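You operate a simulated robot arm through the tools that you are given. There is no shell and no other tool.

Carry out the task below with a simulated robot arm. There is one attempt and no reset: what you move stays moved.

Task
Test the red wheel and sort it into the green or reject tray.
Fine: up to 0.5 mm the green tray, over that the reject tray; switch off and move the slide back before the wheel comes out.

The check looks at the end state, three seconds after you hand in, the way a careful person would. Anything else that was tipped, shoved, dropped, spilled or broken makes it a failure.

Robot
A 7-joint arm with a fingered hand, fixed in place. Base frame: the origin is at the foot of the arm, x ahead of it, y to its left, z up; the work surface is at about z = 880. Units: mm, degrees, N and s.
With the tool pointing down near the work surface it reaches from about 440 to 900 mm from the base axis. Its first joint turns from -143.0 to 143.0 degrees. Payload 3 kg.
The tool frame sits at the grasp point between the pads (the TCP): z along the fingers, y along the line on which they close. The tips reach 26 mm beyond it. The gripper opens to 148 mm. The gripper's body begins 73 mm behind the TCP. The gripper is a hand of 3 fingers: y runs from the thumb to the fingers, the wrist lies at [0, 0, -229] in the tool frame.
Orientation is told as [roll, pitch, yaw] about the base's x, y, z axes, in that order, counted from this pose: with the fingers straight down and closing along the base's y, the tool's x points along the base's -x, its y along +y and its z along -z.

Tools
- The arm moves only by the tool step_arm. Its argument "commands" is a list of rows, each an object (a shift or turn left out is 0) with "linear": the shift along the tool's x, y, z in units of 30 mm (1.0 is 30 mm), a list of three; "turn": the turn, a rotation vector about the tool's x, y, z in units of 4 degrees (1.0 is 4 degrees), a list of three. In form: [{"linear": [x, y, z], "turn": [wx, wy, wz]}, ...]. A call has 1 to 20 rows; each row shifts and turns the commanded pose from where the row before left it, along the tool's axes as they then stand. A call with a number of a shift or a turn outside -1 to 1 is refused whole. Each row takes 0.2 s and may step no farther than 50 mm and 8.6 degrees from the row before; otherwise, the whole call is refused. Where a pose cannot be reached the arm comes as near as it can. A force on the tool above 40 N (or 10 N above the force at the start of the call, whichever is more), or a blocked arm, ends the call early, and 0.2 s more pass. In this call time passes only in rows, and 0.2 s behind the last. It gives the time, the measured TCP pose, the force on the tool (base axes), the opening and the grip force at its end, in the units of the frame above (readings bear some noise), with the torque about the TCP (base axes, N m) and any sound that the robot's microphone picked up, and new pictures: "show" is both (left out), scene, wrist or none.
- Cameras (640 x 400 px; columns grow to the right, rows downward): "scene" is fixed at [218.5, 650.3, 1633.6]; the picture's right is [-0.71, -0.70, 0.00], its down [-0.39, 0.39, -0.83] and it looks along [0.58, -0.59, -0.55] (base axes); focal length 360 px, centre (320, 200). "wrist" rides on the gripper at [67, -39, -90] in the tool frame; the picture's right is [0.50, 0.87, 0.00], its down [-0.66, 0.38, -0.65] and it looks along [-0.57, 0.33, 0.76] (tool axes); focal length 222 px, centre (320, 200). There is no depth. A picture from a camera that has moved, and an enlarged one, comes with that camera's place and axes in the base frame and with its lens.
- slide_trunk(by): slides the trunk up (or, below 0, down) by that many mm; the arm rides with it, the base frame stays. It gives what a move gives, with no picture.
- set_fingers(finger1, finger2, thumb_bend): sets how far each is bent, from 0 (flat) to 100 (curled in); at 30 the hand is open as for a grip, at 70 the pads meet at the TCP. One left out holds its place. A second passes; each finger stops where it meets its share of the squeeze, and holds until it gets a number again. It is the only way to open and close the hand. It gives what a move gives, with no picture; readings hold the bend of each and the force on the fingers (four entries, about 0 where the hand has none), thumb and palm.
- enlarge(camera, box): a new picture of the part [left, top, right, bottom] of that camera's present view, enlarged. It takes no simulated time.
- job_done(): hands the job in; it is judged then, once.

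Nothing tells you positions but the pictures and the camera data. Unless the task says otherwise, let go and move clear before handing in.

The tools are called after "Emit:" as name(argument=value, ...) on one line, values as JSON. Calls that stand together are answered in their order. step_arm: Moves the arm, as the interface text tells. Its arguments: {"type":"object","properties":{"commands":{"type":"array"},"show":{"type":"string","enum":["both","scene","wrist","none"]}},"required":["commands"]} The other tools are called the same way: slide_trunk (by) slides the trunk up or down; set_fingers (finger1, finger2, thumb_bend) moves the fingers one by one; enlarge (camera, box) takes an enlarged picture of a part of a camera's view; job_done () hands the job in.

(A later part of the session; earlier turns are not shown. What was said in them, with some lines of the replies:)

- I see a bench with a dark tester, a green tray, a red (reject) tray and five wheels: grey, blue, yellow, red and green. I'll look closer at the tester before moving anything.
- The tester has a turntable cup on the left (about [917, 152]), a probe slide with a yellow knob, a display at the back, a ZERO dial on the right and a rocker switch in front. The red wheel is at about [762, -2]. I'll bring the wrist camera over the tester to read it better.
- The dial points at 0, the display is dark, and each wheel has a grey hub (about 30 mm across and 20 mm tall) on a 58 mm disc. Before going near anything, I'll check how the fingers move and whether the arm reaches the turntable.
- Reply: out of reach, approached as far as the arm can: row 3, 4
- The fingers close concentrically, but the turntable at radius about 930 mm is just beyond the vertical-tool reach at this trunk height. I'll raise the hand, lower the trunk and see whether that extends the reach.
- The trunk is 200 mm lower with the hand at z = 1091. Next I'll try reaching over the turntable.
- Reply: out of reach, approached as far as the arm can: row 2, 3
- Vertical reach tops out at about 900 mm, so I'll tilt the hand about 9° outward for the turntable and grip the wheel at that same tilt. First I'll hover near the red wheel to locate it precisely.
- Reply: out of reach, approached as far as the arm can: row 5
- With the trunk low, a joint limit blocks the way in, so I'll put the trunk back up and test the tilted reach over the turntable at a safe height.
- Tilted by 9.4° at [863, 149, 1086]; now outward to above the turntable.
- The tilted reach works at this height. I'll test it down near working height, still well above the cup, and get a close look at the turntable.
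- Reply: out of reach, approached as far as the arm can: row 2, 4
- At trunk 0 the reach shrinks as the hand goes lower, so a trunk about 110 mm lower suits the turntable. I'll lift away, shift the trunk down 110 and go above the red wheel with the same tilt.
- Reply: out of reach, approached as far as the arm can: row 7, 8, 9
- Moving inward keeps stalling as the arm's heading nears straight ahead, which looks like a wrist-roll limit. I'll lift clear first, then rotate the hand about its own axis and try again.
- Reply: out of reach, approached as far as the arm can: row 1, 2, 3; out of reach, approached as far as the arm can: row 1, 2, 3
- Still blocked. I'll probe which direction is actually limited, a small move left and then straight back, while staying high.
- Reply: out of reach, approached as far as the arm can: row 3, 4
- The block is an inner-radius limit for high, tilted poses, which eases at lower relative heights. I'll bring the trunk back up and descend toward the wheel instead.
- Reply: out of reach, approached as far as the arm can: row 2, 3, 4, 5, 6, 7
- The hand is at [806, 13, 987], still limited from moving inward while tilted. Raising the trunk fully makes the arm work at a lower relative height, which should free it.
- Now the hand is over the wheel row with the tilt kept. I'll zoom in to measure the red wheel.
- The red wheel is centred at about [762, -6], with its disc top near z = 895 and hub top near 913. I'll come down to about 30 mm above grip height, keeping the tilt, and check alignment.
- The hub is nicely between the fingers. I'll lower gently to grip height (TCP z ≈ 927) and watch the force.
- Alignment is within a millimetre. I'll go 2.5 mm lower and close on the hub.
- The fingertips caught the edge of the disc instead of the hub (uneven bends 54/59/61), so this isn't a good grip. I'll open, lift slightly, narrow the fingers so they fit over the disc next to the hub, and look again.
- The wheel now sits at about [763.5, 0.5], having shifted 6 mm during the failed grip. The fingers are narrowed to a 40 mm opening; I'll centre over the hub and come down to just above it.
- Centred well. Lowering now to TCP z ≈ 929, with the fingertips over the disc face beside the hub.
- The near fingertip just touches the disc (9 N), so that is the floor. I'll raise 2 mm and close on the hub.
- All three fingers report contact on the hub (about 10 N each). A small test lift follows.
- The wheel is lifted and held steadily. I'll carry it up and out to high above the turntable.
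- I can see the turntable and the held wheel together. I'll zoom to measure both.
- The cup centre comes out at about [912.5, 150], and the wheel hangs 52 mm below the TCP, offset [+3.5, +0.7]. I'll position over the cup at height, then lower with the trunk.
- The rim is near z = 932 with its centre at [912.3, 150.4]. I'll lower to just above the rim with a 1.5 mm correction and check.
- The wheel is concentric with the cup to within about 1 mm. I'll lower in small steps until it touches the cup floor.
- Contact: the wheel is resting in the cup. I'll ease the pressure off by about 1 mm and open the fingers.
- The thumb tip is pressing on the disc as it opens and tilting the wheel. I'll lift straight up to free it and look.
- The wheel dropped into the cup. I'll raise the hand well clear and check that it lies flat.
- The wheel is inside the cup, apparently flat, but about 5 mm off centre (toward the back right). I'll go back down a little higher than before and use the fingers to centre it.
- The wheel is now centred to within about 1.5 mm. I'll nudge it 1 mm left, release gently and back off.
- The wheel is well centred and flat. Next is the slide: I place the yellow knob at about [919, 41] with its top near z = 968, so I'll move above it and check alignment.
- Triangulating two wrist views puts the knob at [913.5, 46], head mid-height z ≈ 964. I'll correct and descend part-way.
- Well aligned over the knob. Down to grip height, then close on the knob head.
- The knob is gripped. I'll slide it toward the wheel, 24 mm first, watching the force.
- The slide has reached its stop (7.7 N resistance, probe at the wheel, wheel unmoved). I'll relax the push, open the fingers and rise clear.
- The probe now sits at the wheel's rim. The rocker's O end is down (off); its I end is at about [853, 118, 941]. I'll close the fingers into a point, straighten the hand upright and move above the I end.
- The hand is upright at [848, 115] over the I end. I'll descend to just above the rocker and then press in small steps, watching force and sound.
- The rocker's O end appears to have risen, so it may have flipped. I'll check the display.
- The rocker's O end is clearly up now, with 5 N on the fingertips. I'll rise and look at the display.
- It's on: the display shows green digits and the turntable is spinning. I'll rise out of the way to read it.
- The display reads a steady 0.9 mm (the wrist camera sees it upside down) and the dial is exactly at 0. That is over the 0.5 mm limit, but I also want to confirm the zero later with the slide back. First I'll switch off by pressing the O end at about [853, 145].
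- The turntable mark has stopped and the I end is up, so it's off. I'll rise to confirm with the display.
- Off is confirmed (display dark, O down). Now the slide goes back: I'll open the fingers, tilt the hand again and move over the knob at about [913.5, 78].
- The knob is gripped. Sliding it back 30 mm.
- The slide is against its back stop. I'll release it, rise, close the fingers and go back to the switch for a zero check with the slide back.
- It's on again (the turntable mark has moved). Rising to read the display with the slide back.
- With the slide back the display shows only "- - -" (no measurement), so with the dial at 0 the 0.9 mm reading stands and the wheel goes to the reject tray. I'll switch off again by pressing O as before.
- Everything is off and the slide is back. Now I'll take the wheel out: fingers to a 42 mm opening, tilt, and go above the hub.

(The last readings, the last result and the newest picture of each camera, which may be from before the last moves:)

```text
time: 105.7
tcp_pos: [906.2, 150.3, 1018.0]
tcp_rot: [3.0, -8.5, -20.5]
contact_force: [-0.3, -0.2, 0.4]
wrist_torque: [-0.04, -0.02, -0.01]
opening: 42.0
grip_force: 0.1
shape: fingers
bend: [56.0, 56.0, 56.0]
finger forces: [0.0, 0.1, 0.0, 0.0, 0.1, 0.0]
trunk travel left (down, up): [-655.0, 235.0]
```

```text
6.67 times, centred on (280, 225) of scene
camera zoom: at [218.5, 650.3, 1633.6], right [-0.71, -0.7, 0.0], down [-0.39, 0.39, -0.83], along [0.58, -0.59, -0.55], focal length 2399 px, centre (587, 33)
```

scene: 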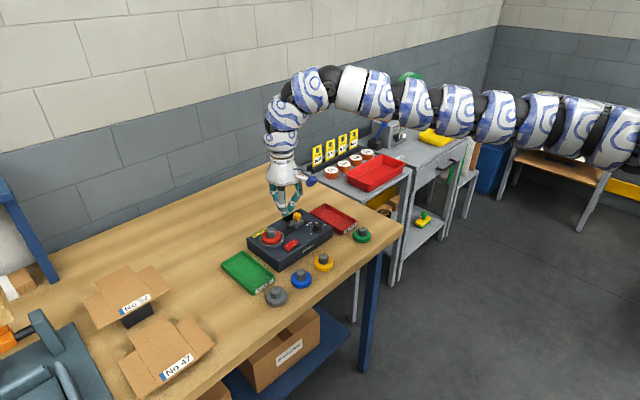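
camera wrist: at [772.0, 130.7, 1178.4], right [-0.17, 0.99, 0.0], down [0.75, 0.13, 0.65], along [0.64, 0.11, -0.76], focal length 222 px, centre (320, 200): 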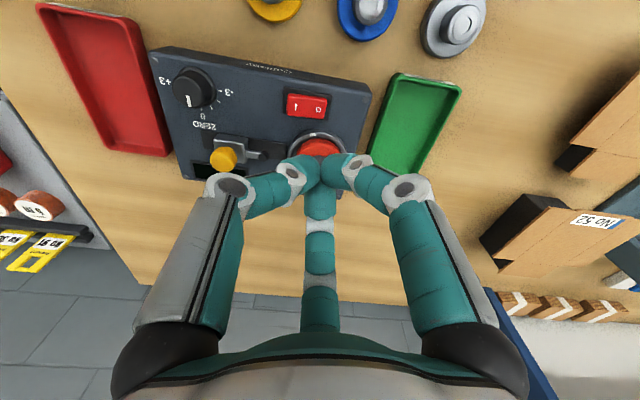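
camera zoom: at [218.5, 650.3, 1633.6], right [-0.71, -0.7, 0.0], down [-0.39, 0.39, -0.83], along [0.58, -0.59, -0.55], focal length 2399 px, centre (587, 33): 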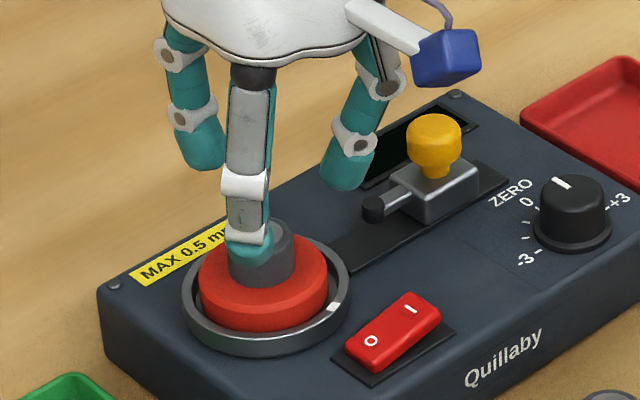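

The hub is at [913, 152]. Lowering over it with a small correction.

Emit:
step_arm(commands=[{"linear": [0.04, 0.03, 0.36]}, {"linear": [0.04, 0.003, 0.36]}, {"linear": [0.04, 0, 0.36]}, {"linear": [0, 0, 0]}], show="none")

Emit:
enlarge(camera="wrist", box=[220, 60, 420, 220])

Emit:
enlarge(camera="scene", box=[245, 205, 305, 255])

```text
time: 106.7
tcp_pos: [908.2, 153.5, 987.7]
tcp_rot: [2.9, -8.5, -20.5]
contact_force: [0.6, -0.2, 1.0]
wrist_torque: [-0.01, -0.03, 0.01]
opening: 42.1
grip_force: 0.1
shape: fingers
bend: [56.0, 56.0, 56.0]
finger forces: [0.1, 0.1, 0.0, 0.0, 0.0, 0.1]
trunk travel left (down, up): [-655.0, 235.0]
```

```text
2.50 times, centred on (320, 140) of wrist
camera zoom: at [818.2, 139.0, 1065.1], right [-0.17, 0.99, -0.03], down [0.63, 0.13, 0.76], along [0.75, 0.11, -0.65], focal length 555 px, centre (320, 350)
```

zoom: 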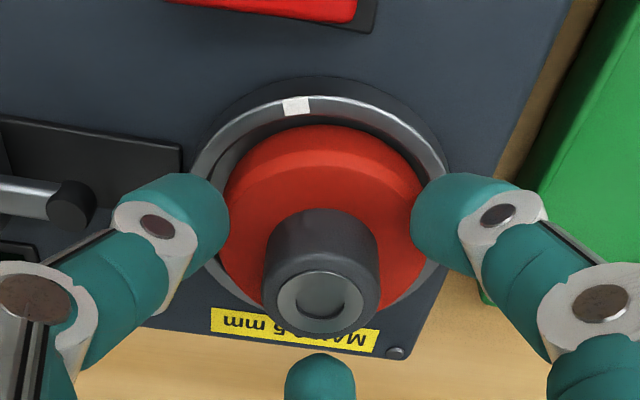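

```text
8.00 times, centred on (275, 230) of scene
camera zoom: at [218.5, 650.3, 1633.6], right [-0.71, -0.7, 0.0], down [-0.39, 0.39, -0.83], along [0.58, -0.59, -0.55], focal length 2879 px, centre (680, -40)
```

zoom: 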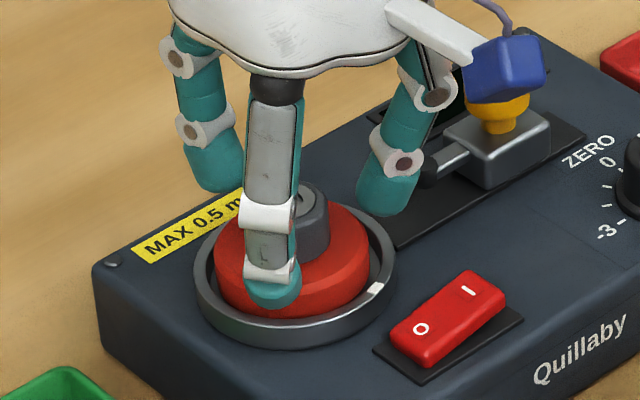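

Emit:
step_arm(commands=[{"linear": [0.014, -0.015, 0.1]}, {"linear": [0, 0, 0]}], show="none")

Emit:
set_fingers(finger1=72, finger2=72, thumb_bend=72)

Emit:
enlarge(camera="wrist", box=[220, 60, 420, 220])

Emit:
enlarge(camera="scene", box=[245, 205, 305, 255])

```text
time: 107.3
tcp_pos: [908.5, 153.1, 984.2]
tcp_rot: [2.9, -8.5, -20.5]
contact_force: [0.3, 0.2, -0.4]
wrist_torque: [-0.01, 0.01, -0.01]
opening: 42.1
grip_force: 0.1
shape: fingers
bend: [56.0, 56.0, 56.0]
finger forces: [0.1, 0.0, 0.0, 0.0, 0.0, 0.0]
trunk travel left (down, up): [-655.0, 235.0]
```

```text
time: 108.3
tcp_pos: [909.5, 151.9, 983.3]
tcp_rot: [2.9, -8.5, -20.6]
contact_force: [0.1, -0.3, 0.5]
wrist_torque: [-0.03, 0.02, 0.0]
opening: 17.2
grip_force: 13.3
shape: fingers
bend: [64.0, 61.0, 66.0]
finger forces: [7.8, 9.2, 0.0, 0.0, 9.7, 0.1]
trunk travel left (down, up): [-655.0, 235.0]
```

```text
2.50 times, centred on (320, 140) of wrist
camera zoom: at [818.3, 138.2, 1061.6], right [-0.17, 0.99, -0.03], down [0.64, 0.13, 0.76], along [0.75, 0.11, -0.65], focal length 555 px, centre (320, 350)
```

zoom: 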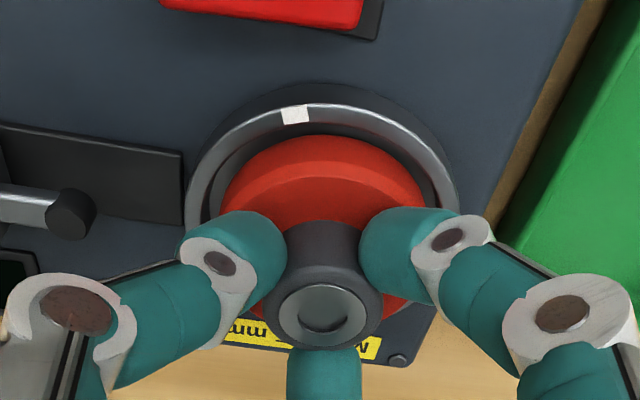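

```text
8.00 times, centred on (275, 230) of scene
camera zoom: at [218.5, 650.3, 1633.6], right [-0.71, -0.7, 0.0], down [-0.39, 0.39, -0.83], along [0.58, -0.59, -0.55], focal length 2879 px, centre (680, -40)
```

zoom: 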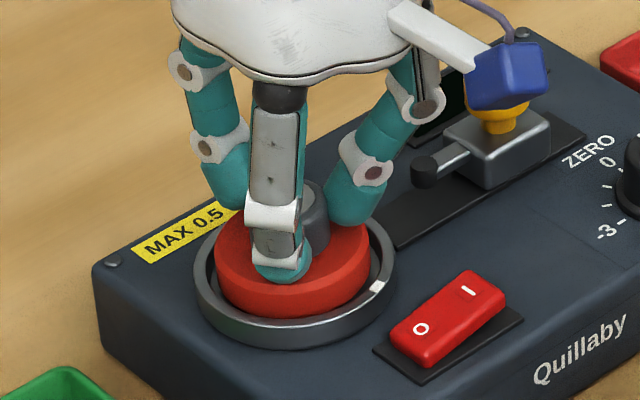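

A good even grip (8–10 N each). Test lift straight up.

Emit:
step_arm(commands=[{"linear": [-0.025, 0.008, -0.165]}, {"linear": [-0.049, 0.016, -0.329]}, {"linear": [-0.049, 0.016, -0.329]}, {"linear": [0, 0, 0]}], show="none")

Emit:
enlarge(camera="scene", box=[245, 195, 305, 245])

Emit:
enlarge(camera="wrist", box=[220, 60, 420, 220])

```text
time: 109.3
tcp_pos: [909.2, 151.2, 1009.0]
tcp_rot: [2.9, -8.4, -20.5]
contact_force: [0.8, -0.1, -0.5]
wrist_torque: [-0.02, 0.03, 0.02]
opening: 17.0
grip_force: 13.3
shape: fingers
bend: [64.0, 61.0, 66.0]
finger forces: [8.0, 9.1, 0.1, 0.0, 9.5, 0.1]
trunk travel left (down, up): [-655.0, 235.0]
```

```text
8.00 times, centred on (275, 220) of scene
camera zoom: at [218.5, 650.3, 1633.6], right [-0.71, -0.7, 0.0], down [-0.39, 0.39, -0.83], along [0.58, -0.59, -0.55], focal length 2879 px, centre (680, 40)
```

zoom: 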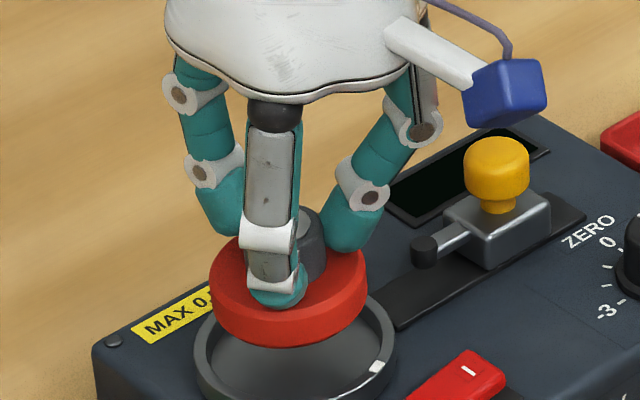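

```text
2.50 times, centred on (320, 140) of wrist
camera zoom: at [818.5, 137.6, 1086.8], right [-0.17, 0.99, -0.03], down [0.64, 0.13, 0.76], along [0.75, 0.11, -0.65], focal length 555 px, centre (320, 350)
```

zoom: 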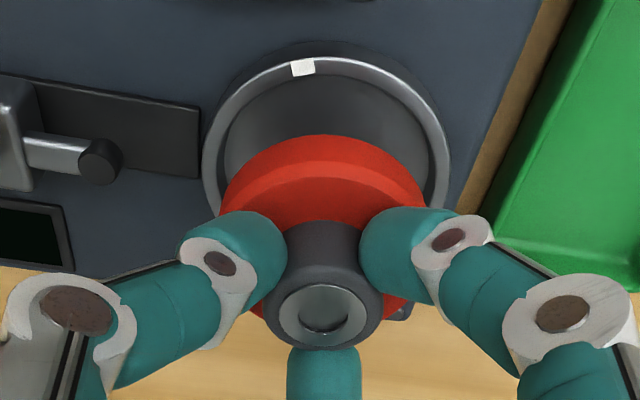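

The wheel is out of the cup. I'll lift higher and carry it over to the reject tray at roughly [885, -98].

Emit:
step_arm(commands=[{"linear": [-0.123, 0.04, -0.823]}, {"linear": [-0.123, 0.04, -0.823]}, {"linear": [-0.219, -0.902, -0.011]}, {"linear": [-0.219, -0.902, -0.011]}, {"linear": [-0.219, -0.902, -0.011]}, {"linear": [-0.219, -0.902, -0.011]}, {"linear": [-0.219, -0.902, -0.011]}, {"linear": [-0.219, -0.902, -0.011]}, {"linear": [-0.219, -0.902, -0.011]}, {"linear": [-0.219, -0.902, -0.011]}, {"linear": [-0.219, -0.902, -0.011]}, {"linear": [0, 0, 0]}])

Emit:
enlarge(camera="wrist", box=[180, 20, 460, 220])

Emit:
enlarge(camera="scene", box=[280, 160, 370, 250])

```text
time: 111.9
tcp_pos: [881.8, -97.8, 1056.8]
tcp_rot: [2.9, -8.3, -20.5]
contact_force: [0.3, -0.5, -1.4]
wrist_torque: [-0.01, 0.02, -0.06]
opening: 16.8
grip_force: 13.0
shape: fingers
bend: [63.0, 61.0, 66.0]
finger forces: [7.8, 9.0, 0.0, 0.2, 9.6, 0.1]
trunk travel left (down, up): [-655.0, 235.0]
camera wrist: at [790.9, -112.4, 1135.3], right [-0.17, 0.99, -0.03], down [0.64, 0.13, 0.76], along [0.75, 0.11, -0.65], focal length 222 px, centre (320, 200)
```

scene: 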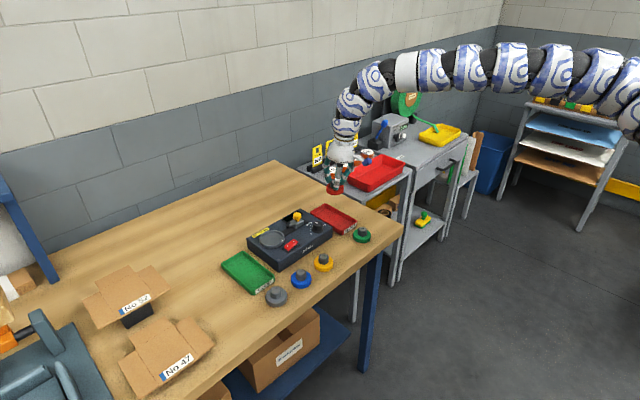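
wrist: 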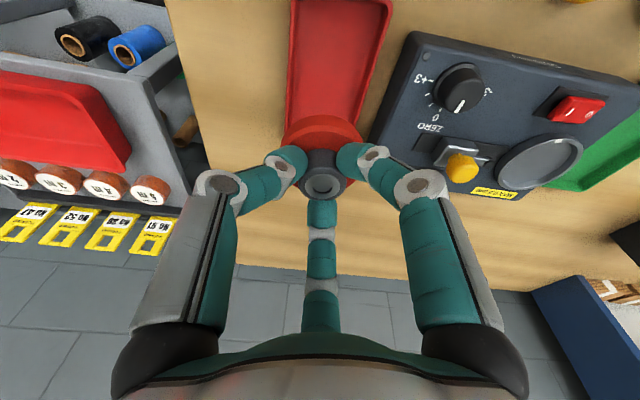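

```text
2.00 times, centred on (320, 120) of wrist
camera zoom: at [790.9, -112.4, 1135.3], right [-0.17, 0.99, -0.03], down [0.64, 0.13, 0.76], along [0.75, 0.11, -0.65], focal length 444 px, centre (320, 360)
```

zoom: 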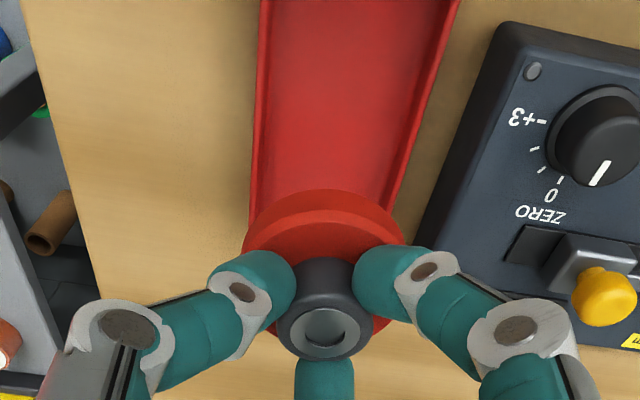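

```text
4.44 times, centred on (325, 205) of scene
camera zoom: at [218.5, 650.3, 1633.6], right [-0.71, -0.7, 0.0], down [-0.39, 0.39, -0.83], along [0.58, -0.59, -0.55], focal length 1600 px, centre (298, 178)
```

zoom: 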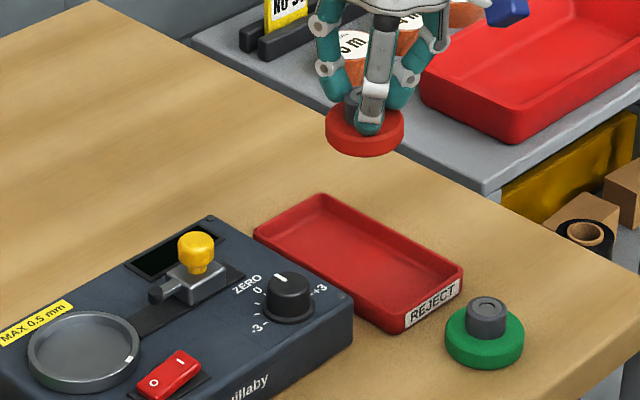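

The wheel is above the reject tray, which spans about x 815–967, y -136 to -55. I'll lower part-way with a small correction and check the fit.

Emit:
step_arm(commands=[{"linear": [0.166, -0.033, 0.704]}, {"linear": [0.166, -0.033, 0.704]}, {"linear": [0.166, -0.033, 0.704]}, {"linear": [0, 0, 0]}], show="none")

Emit:
enlarge(camera="wrist", box=[180, 20, 460, 220])

Emit:
enlarge(camera="scene", box=[300, 180, 370, 250])

```text
time: 112.9
tcp_pos: [874.3, -94.9, 992.4]
tcp_rot: [3.0, -8.6, -20.6]
contact_force: [0.1, 0.1, -1.0]
wrist_torque: [-0.01, 0.03, -0.02]
opening: 16.9
grip_force: 13.3
shape: fingers
bend: [63.0, 61.0, 66.0]
finger forces: [7.8, 9.0, 0.1, 0.0, 9.5, 0.0]
trunk travel left (down, up): [-655.0, 235.0]
```

```text
2.00 times, centred on (320, 120) of wrist
camera zoom: at [784.6, -109.4, 1069.5], right [-0.17, 0.99, -0.03], down [0.63, 0.13, 0.76], along [0.75, 0.11, -0.65], focal length 444 px, centre (320, 360)
```

zoom: 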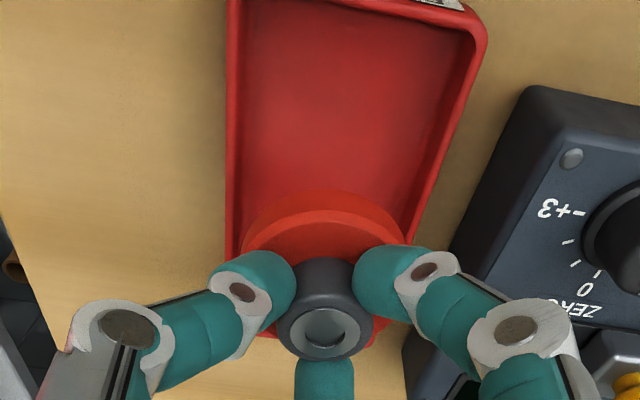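

```text
5.71 times, centred on (335, 215) of scene
camera zoom: at [218.5, 650.3, 1633.6], right [-0.71, -0.7, 0.0], down [-0.39, 0.39, -0.83], along [0.58, -0.59, -0.55], focal length 2056 px, centre (234, 114)
```

zoom: 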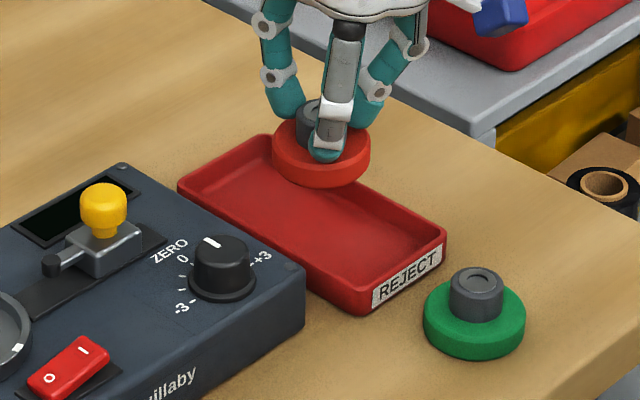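

The wheel fits the tray width with a few millimetres to spare. Lowering further with a 1 mm correction.

Emit:
step_arm(commands=[{"linear": [0.105, -0.052, 0.741]}, {"linear": [0.095, -0.045, 0.65]}, {"linear": [0, 0, 0]}], show="none")

Emit:
enlarge(camera="wrist", box=[180, 20, 460, 220])

Emit:
enlarge(camera="scene", box=[300, 190, 360, 240])

```text
time: 113.7
tcp_pos: [875.2, -94.9, 950.2]
tcp_rot: [3.0, -8.4, -20.5]
contact_force: [0.3, -0.4, -1.6]
wrist_torque: [0.0, -0.02, -0.02]
opening: 16.3
grip_force: 13.2
shape: fingers
bend: [63.0, 61.0, 66.0]
finger forces: [7.8, 9.0, 0.0, 0.1, 9.4, 0.0]
trunk travel left (down, up): [-655.0, 235.0]
```

```text
2.00 times, centred on (320, 120) of wrist
camera zoom: at [785.3, -109.3, 1027.5], right [-0.17, 0.99, -0.03], down [0.63, 0.13, 0.76], along [0.76, 0.11, -0.65], focal length 444 px, centre (320, 360)
```

zoom: 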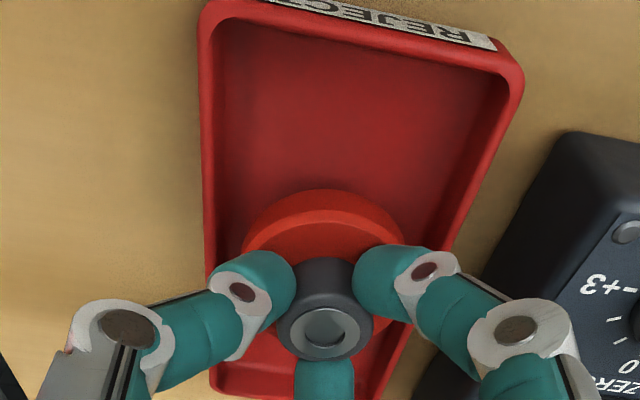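

```text
8.00 times, centred on (330, 215) of scene
camera zoom: at [218.5, 650.3, 1633.6], right [-0.71, -0.7, 0.0], down [-0.39, 0.39, -0.83], along [0.58, -0.59, -0.55], focal length 2879 px, centre (240, 80)
```

zoom: 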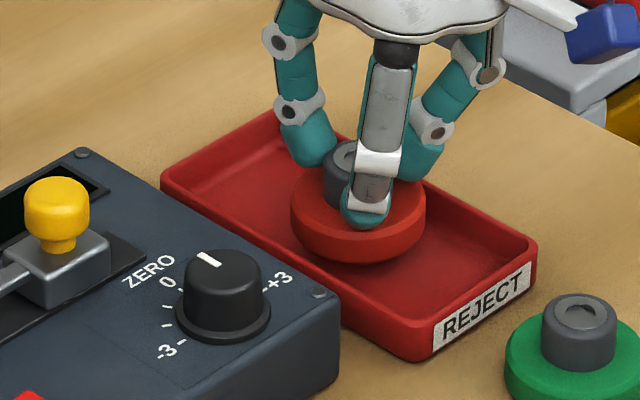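

Emit:
step_arm(commands=[{"linear": [0.03, -0.01, 0.2]}, {"linear": [0.02, -0.006, 0.133]}, {"linear": [0.01, -0.003, 0.067]}, {"linear": [0, 0, 0]}], show="none")

Emit:
enlarge(camera="scene", box=[300, 190, 360, 240])

```text
time: 114.7
tcp_pos: [875.0, -95.4, 939.1]
tcp_rot: [2.9, -8.5, -20.5]
contact_force: [0.3, 0.2, -1.7]
wrist_torque: [0.0, -0.01, -0.02]
opening: 16.7
grip_force: 13.4
shape: fingers
bend: [63.0, 61.0, 66.0]
finger forces: [7.8, 9.0, 0.0, 0.0, 9.4, 0.0]
trunk travel left (down, up): [-655.0, 235.0]
```

```text
8.00 times, centred on (330, 215) of scene
camera zoom: at [218.5, 650.3, 1633.6], right [-0.71, -0.7, 0.0], down [-0.39, 0.39, -0.83], along [0.58, -0.59, -0.55], focal length 2879 px, centre (240, 80)
```

zoom: 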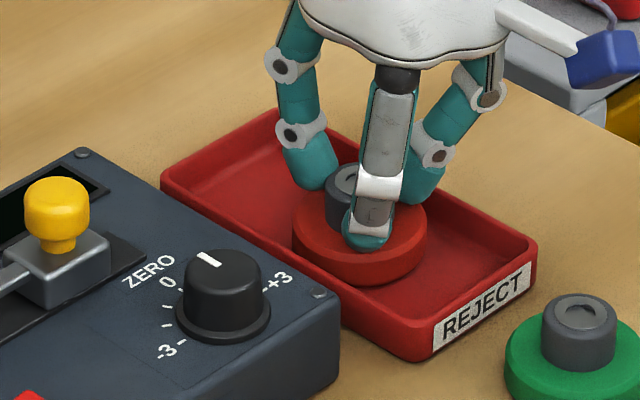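

Emit:
step_arm(commands=[{"linear": [0.007, -0.002, 0.05]}, {"linear": [0.007, -0.002, 0.05]}, {"linear": [0, 0, 0]}], show="none")

Emit:
enlarge(camera="scene", box=[300, 190, 360, 240])

```text
time: 115.5
tcp_pos: [874.9, -96.6, 935.1]
tcp_rot: [2.9, -8.5, -20.5]
contact_force: [0.5, -0.7, 6.2]
wrist_torque: [0.05, 0.0, -0.01]
opening: 16.2
grip_force: 14.6
shape: fingers
bend: [63.0, 61.0, 66.0]
finger forces: [9.2, 9.5, 0.1, 0.0, 10.6, 0.0]
trunk travel left (down, up): [-655.0, 235.0]
```

```text
8.00 times, centred on (330, 215) of scene
camera zoom: at [218.5, 650.3, 1633.6], right [-0.71, -0.7, 0.0], down [-0.39, 0.39, -0.83], along [0.58, -0.59, -0.55], focal length 2879 px, centre (240, 80)
```

zoom: 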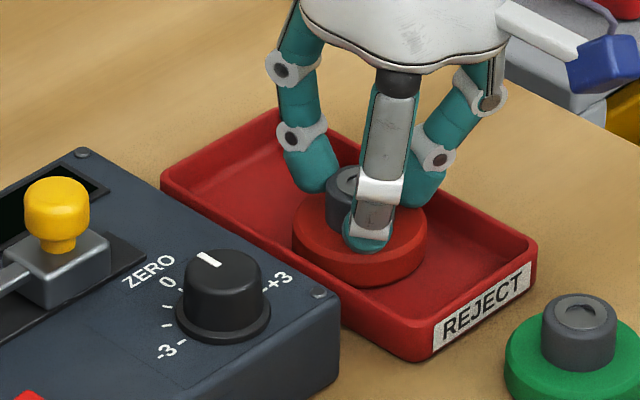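

The wheel is on the tray floor. I'll ease the pressure, open just enough to release, then lift straight up.

Emit:
step_arm(commands=[{"linear": [-0.006, 0.002, -0.035]}], show="none")

Emit:
set_fingers(finger1=59, finger2=59, thumb_bend=60)

Emit:
enlarge(camera="scene", box=[300, 190, 360, 240])

Emit:
enlarge(camera="wrist", box=[220, 60, 420, 220])

```text
time: 115.9
tcp_pos: [874.6, -96.8, 936.7]
tcp_rot: [2.9, -8.3, -20.6]
contact_force: [-0.2, -0.5, 1.1]
wrist_torque: [0.04, 0.04, 0.01]
opening: 16.5
grip_force: 13.7
shape: fingers
bend: [63.0, 61.0, 66.0]
finger forces: [8.9, 9.0, 0.0, 0.1, 10.0, 0.0]
trunk travel left (down, up): [-655.0, 235.0]
```

```text
time: 116.9
tcp_pos: [875.4, -96.5, 937.4]
tcp_rot: [2.9, -8.4, -20.4]
contact_force: [0.4, -0.4, 1.7]
wrist_torque: [-0.02, -0.01, 0.04]
opening: 27.9
grip_force: 0.7
shape: fingers
bend: [61.0, 59.0, 60.0]
finger forces: [2.2, 0.0, 0.0, 0.1, 0.0, 0.0]
trunk travel left (down, up): [-655.0, 235.0]
```

```text
8.00 times, centred on (330, 215) of scene
camera zoom: at [218.5, 650.3, 1633.6], right [-0.71, -0.7, 0.0], down [-0.39, 0.39, -0.83], along [0.58, -0.59, -0.55], focal length 2879 px, centre (240, 80)
```

zoom: 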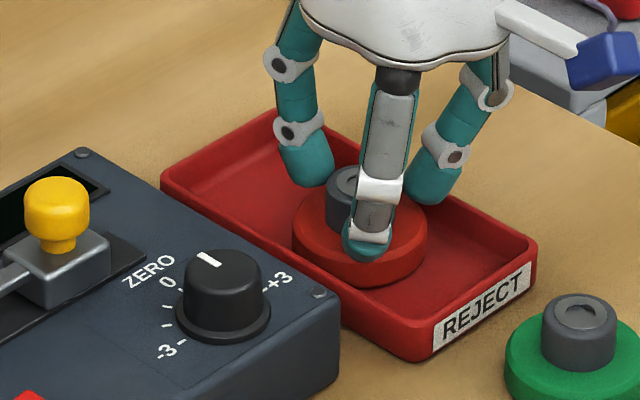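

```text
2.50 times, centred on (320, 140) of wrist
camera zoom: at [785.0, -110.6, 1014.6], right [-0.17, 0.99, -0.03], down [0.63, 0.13, 0.76], along [0.75, 0.11, -0.65], focal length 555 px, centre (320, 350)
```

zoom: 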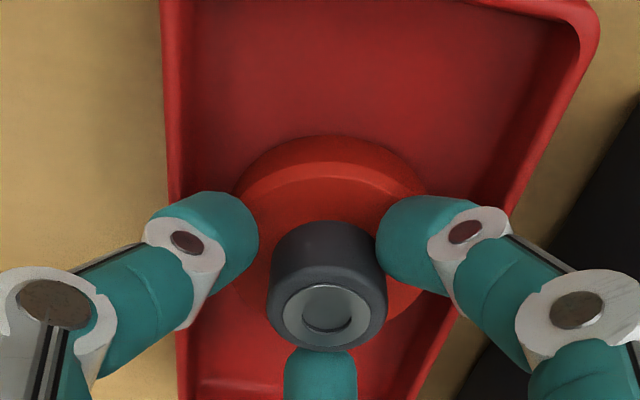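

Released, with only a light touch from one finger. Lifting straight up.

Emit:
step_arm(commands=[{"linear": [-0.02, 0.006, -0.13]}, {"linear": [-0.03, 0.01, -0.2]}, {"linear": [-0.05, 0.016, -0.33]}, {"linear": [-0.1, 0.03, -0.66]}, {"linear": [-0.1, 0.03, -0.66]}, {"linear": [-0.1, 0.03, -0.66]}, {"linear": [0, 0, 0]}])

Emit:
enlarge(camera="scene", box=[240, 170, 390, 270])

Emit:
enlarge(camera="wrist", box=[180, 20, 460, 220])

```text
time: 118.5
tcp_pos: [875.3, -98.5, 1015.8]
tcp_rot: [2.8, -8.4, -20.5]
contact_force: [0.2, -0.3, 0.6]
wrist_torque: [0.01, -0.01, 0.02]
opening: 30.9
grip_force: 0.0
shape: fingers
bend: [59.0, 59.0, 60.0]
finger forces: [0.0, 0.0, 0.0, 0.1, 0.1, 0.0]
trunk travel left (down, up): [-655.0, 235.0]
camera wrist: at [784.8, -111.5, 1094.3], right [-0.17, 0.99, -0.03], down [0.64, 0.13, 0.76], along [0.75, 0.11, -0.65], focal length 222 px, centre (320, 200)
```

scene: 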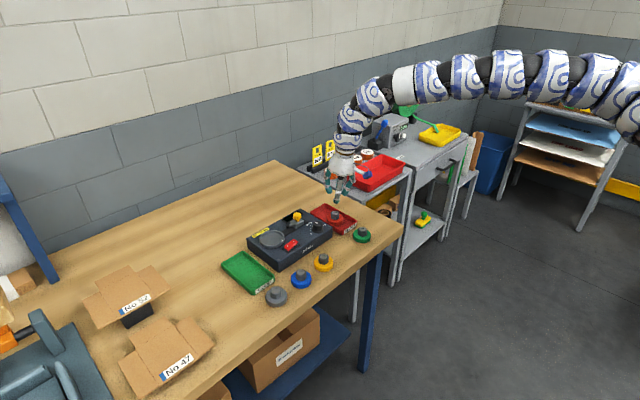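
wrist: 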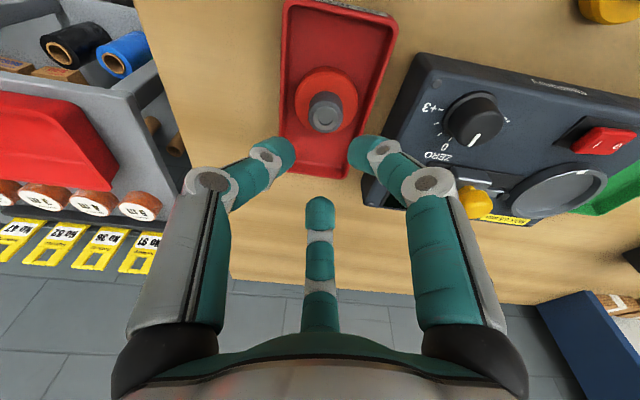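

```text
4.00 times, centred on (315, 220) of scene
camera zoom: at [218.5, 650.3, 1633.6], right [-0.71, -0.7, 0.0], down [-0.39, 0.39, -0.83], along [0.58, -0.59, -0.55], focal length 1440 px, centre (340, 120)
```

zoom: 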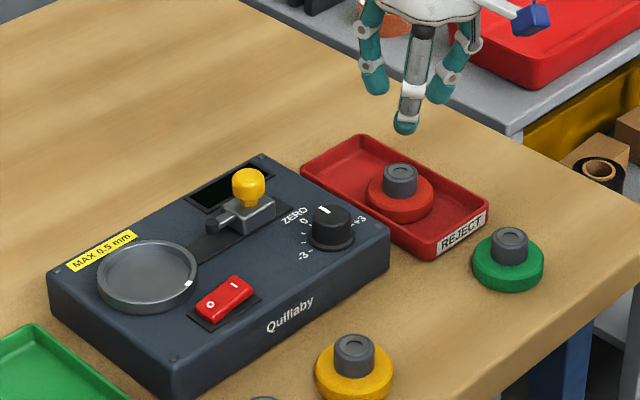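

```text
2.00 times, centred on (320, 120) of wrist
camera zoom: at [784.8, -111.5, 1094.3], right [-0.17, 0.99, -0.03], down [0.64, 0.13, 0.76], along [0.75, 0.11, -0.65], focal length 444 px, centre (320, 360)
```

zoom: 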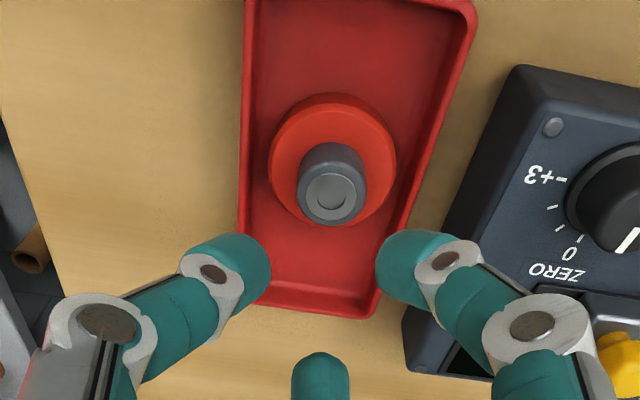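

The red wheel sits flat in the reject tray, the tester is off with its slide back, and the other wheels and trays are undisturbed. I'll move the hand a little farther clear before handing in.

Emit:
step_arm(commands=[{"linear": [-0.2, 0.03, -0.8]}, {"linear": [-0.2, 0.03, -0.8]}, {"linear": [-0.1, 0.03, -0.8]}, {"linear": [0, 0, 0]}])

Emit:
enlarge(camera="scene", box=[220, 190, 390, 310])

```text
time: 119.5
tcp_pos: [883.6, -98.6, 1091.7]
tcp_rot: [2.9, -8.3, -20.5]
contact_force: [0.0, 0.1, -0.5]
wrist_torque: [0.01, 0.0, -0.01]
opening: 30.8
grip_force: 0.0
shape: fingers
bend: [59.0, 59.0, 60.0]
finger forces: [0.1, 0.1, 0.0, 0.0, 0.1, 0.1]
out of reach, approached as far as the arm can: row 3
trunk travel left (down, up): [-655.0, 235.0]
camera wrist: at [794.0, -112.4, 1169.8], right [-0.17, 0.99, -0.03], down [0.64, 0.13, 0.76], along [0.75, 0.11, -0.65], focal length 222 px, centre (320, 200)
```

scene: 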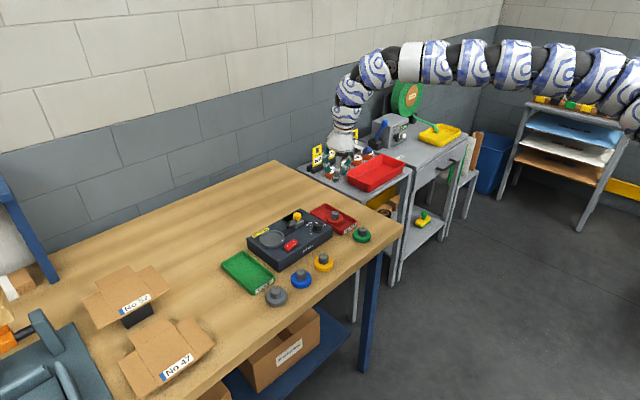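
wrist: 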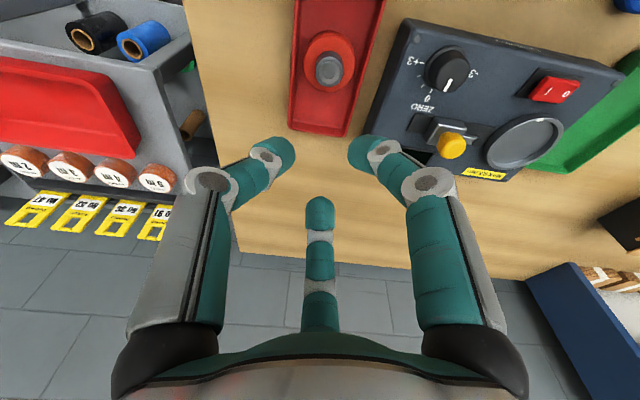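

```text
3.33 times, centred on (305, 250) of scene
camera zoom: at [218.5, 650.3, 1633.6], right [-0.71, -0.7, 0.0], down [-0.39, 0.39, -0.83], along [0.58, -0.59, -0.55], focal length 1200 px, centre (370, 33)
```

zoom: 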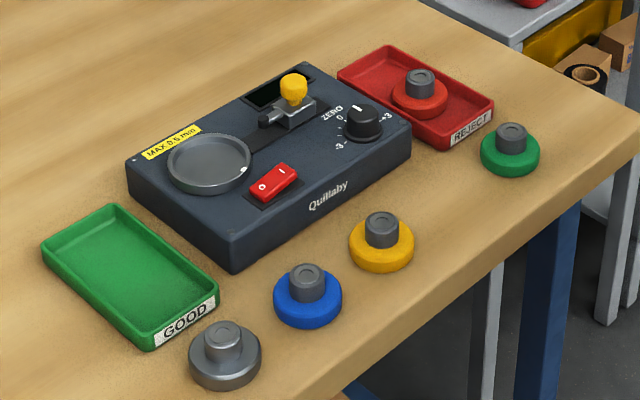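

The red wheel read 0.9 mm, over the 0.5 mm limit, and now rests in the reject tray. The tester is off with its slide back, everything else is in place and the hand is clear, so I'm handing in.

Emit:
job_done()

```text
The job is handed in.
```

The red wheel failed: it read a steady 0.9 mm against the 0.5 mm limit, so I put it in the reject tray. The job is handed in.

- **Reading:** the ZERO dial pointed at 0. With the slide back the tester only shows dashes, so I could not check its zero any further.
- **Order:** I switched off and moved the slide back before taking the wheel out. I also switched on once more with the slide back to look at the zero, then switched off again.
- **Handling:** my first grip on the wheel caught its edge and moved it about 6 mm on the bench. While I was setting it into the tester it tilted briefly, and I re-centred it there before measuring.
- **End state:** the red wheel lies flat in the reject tray, and the tester is off with its slide back. The other wheels and both trays are where they were.
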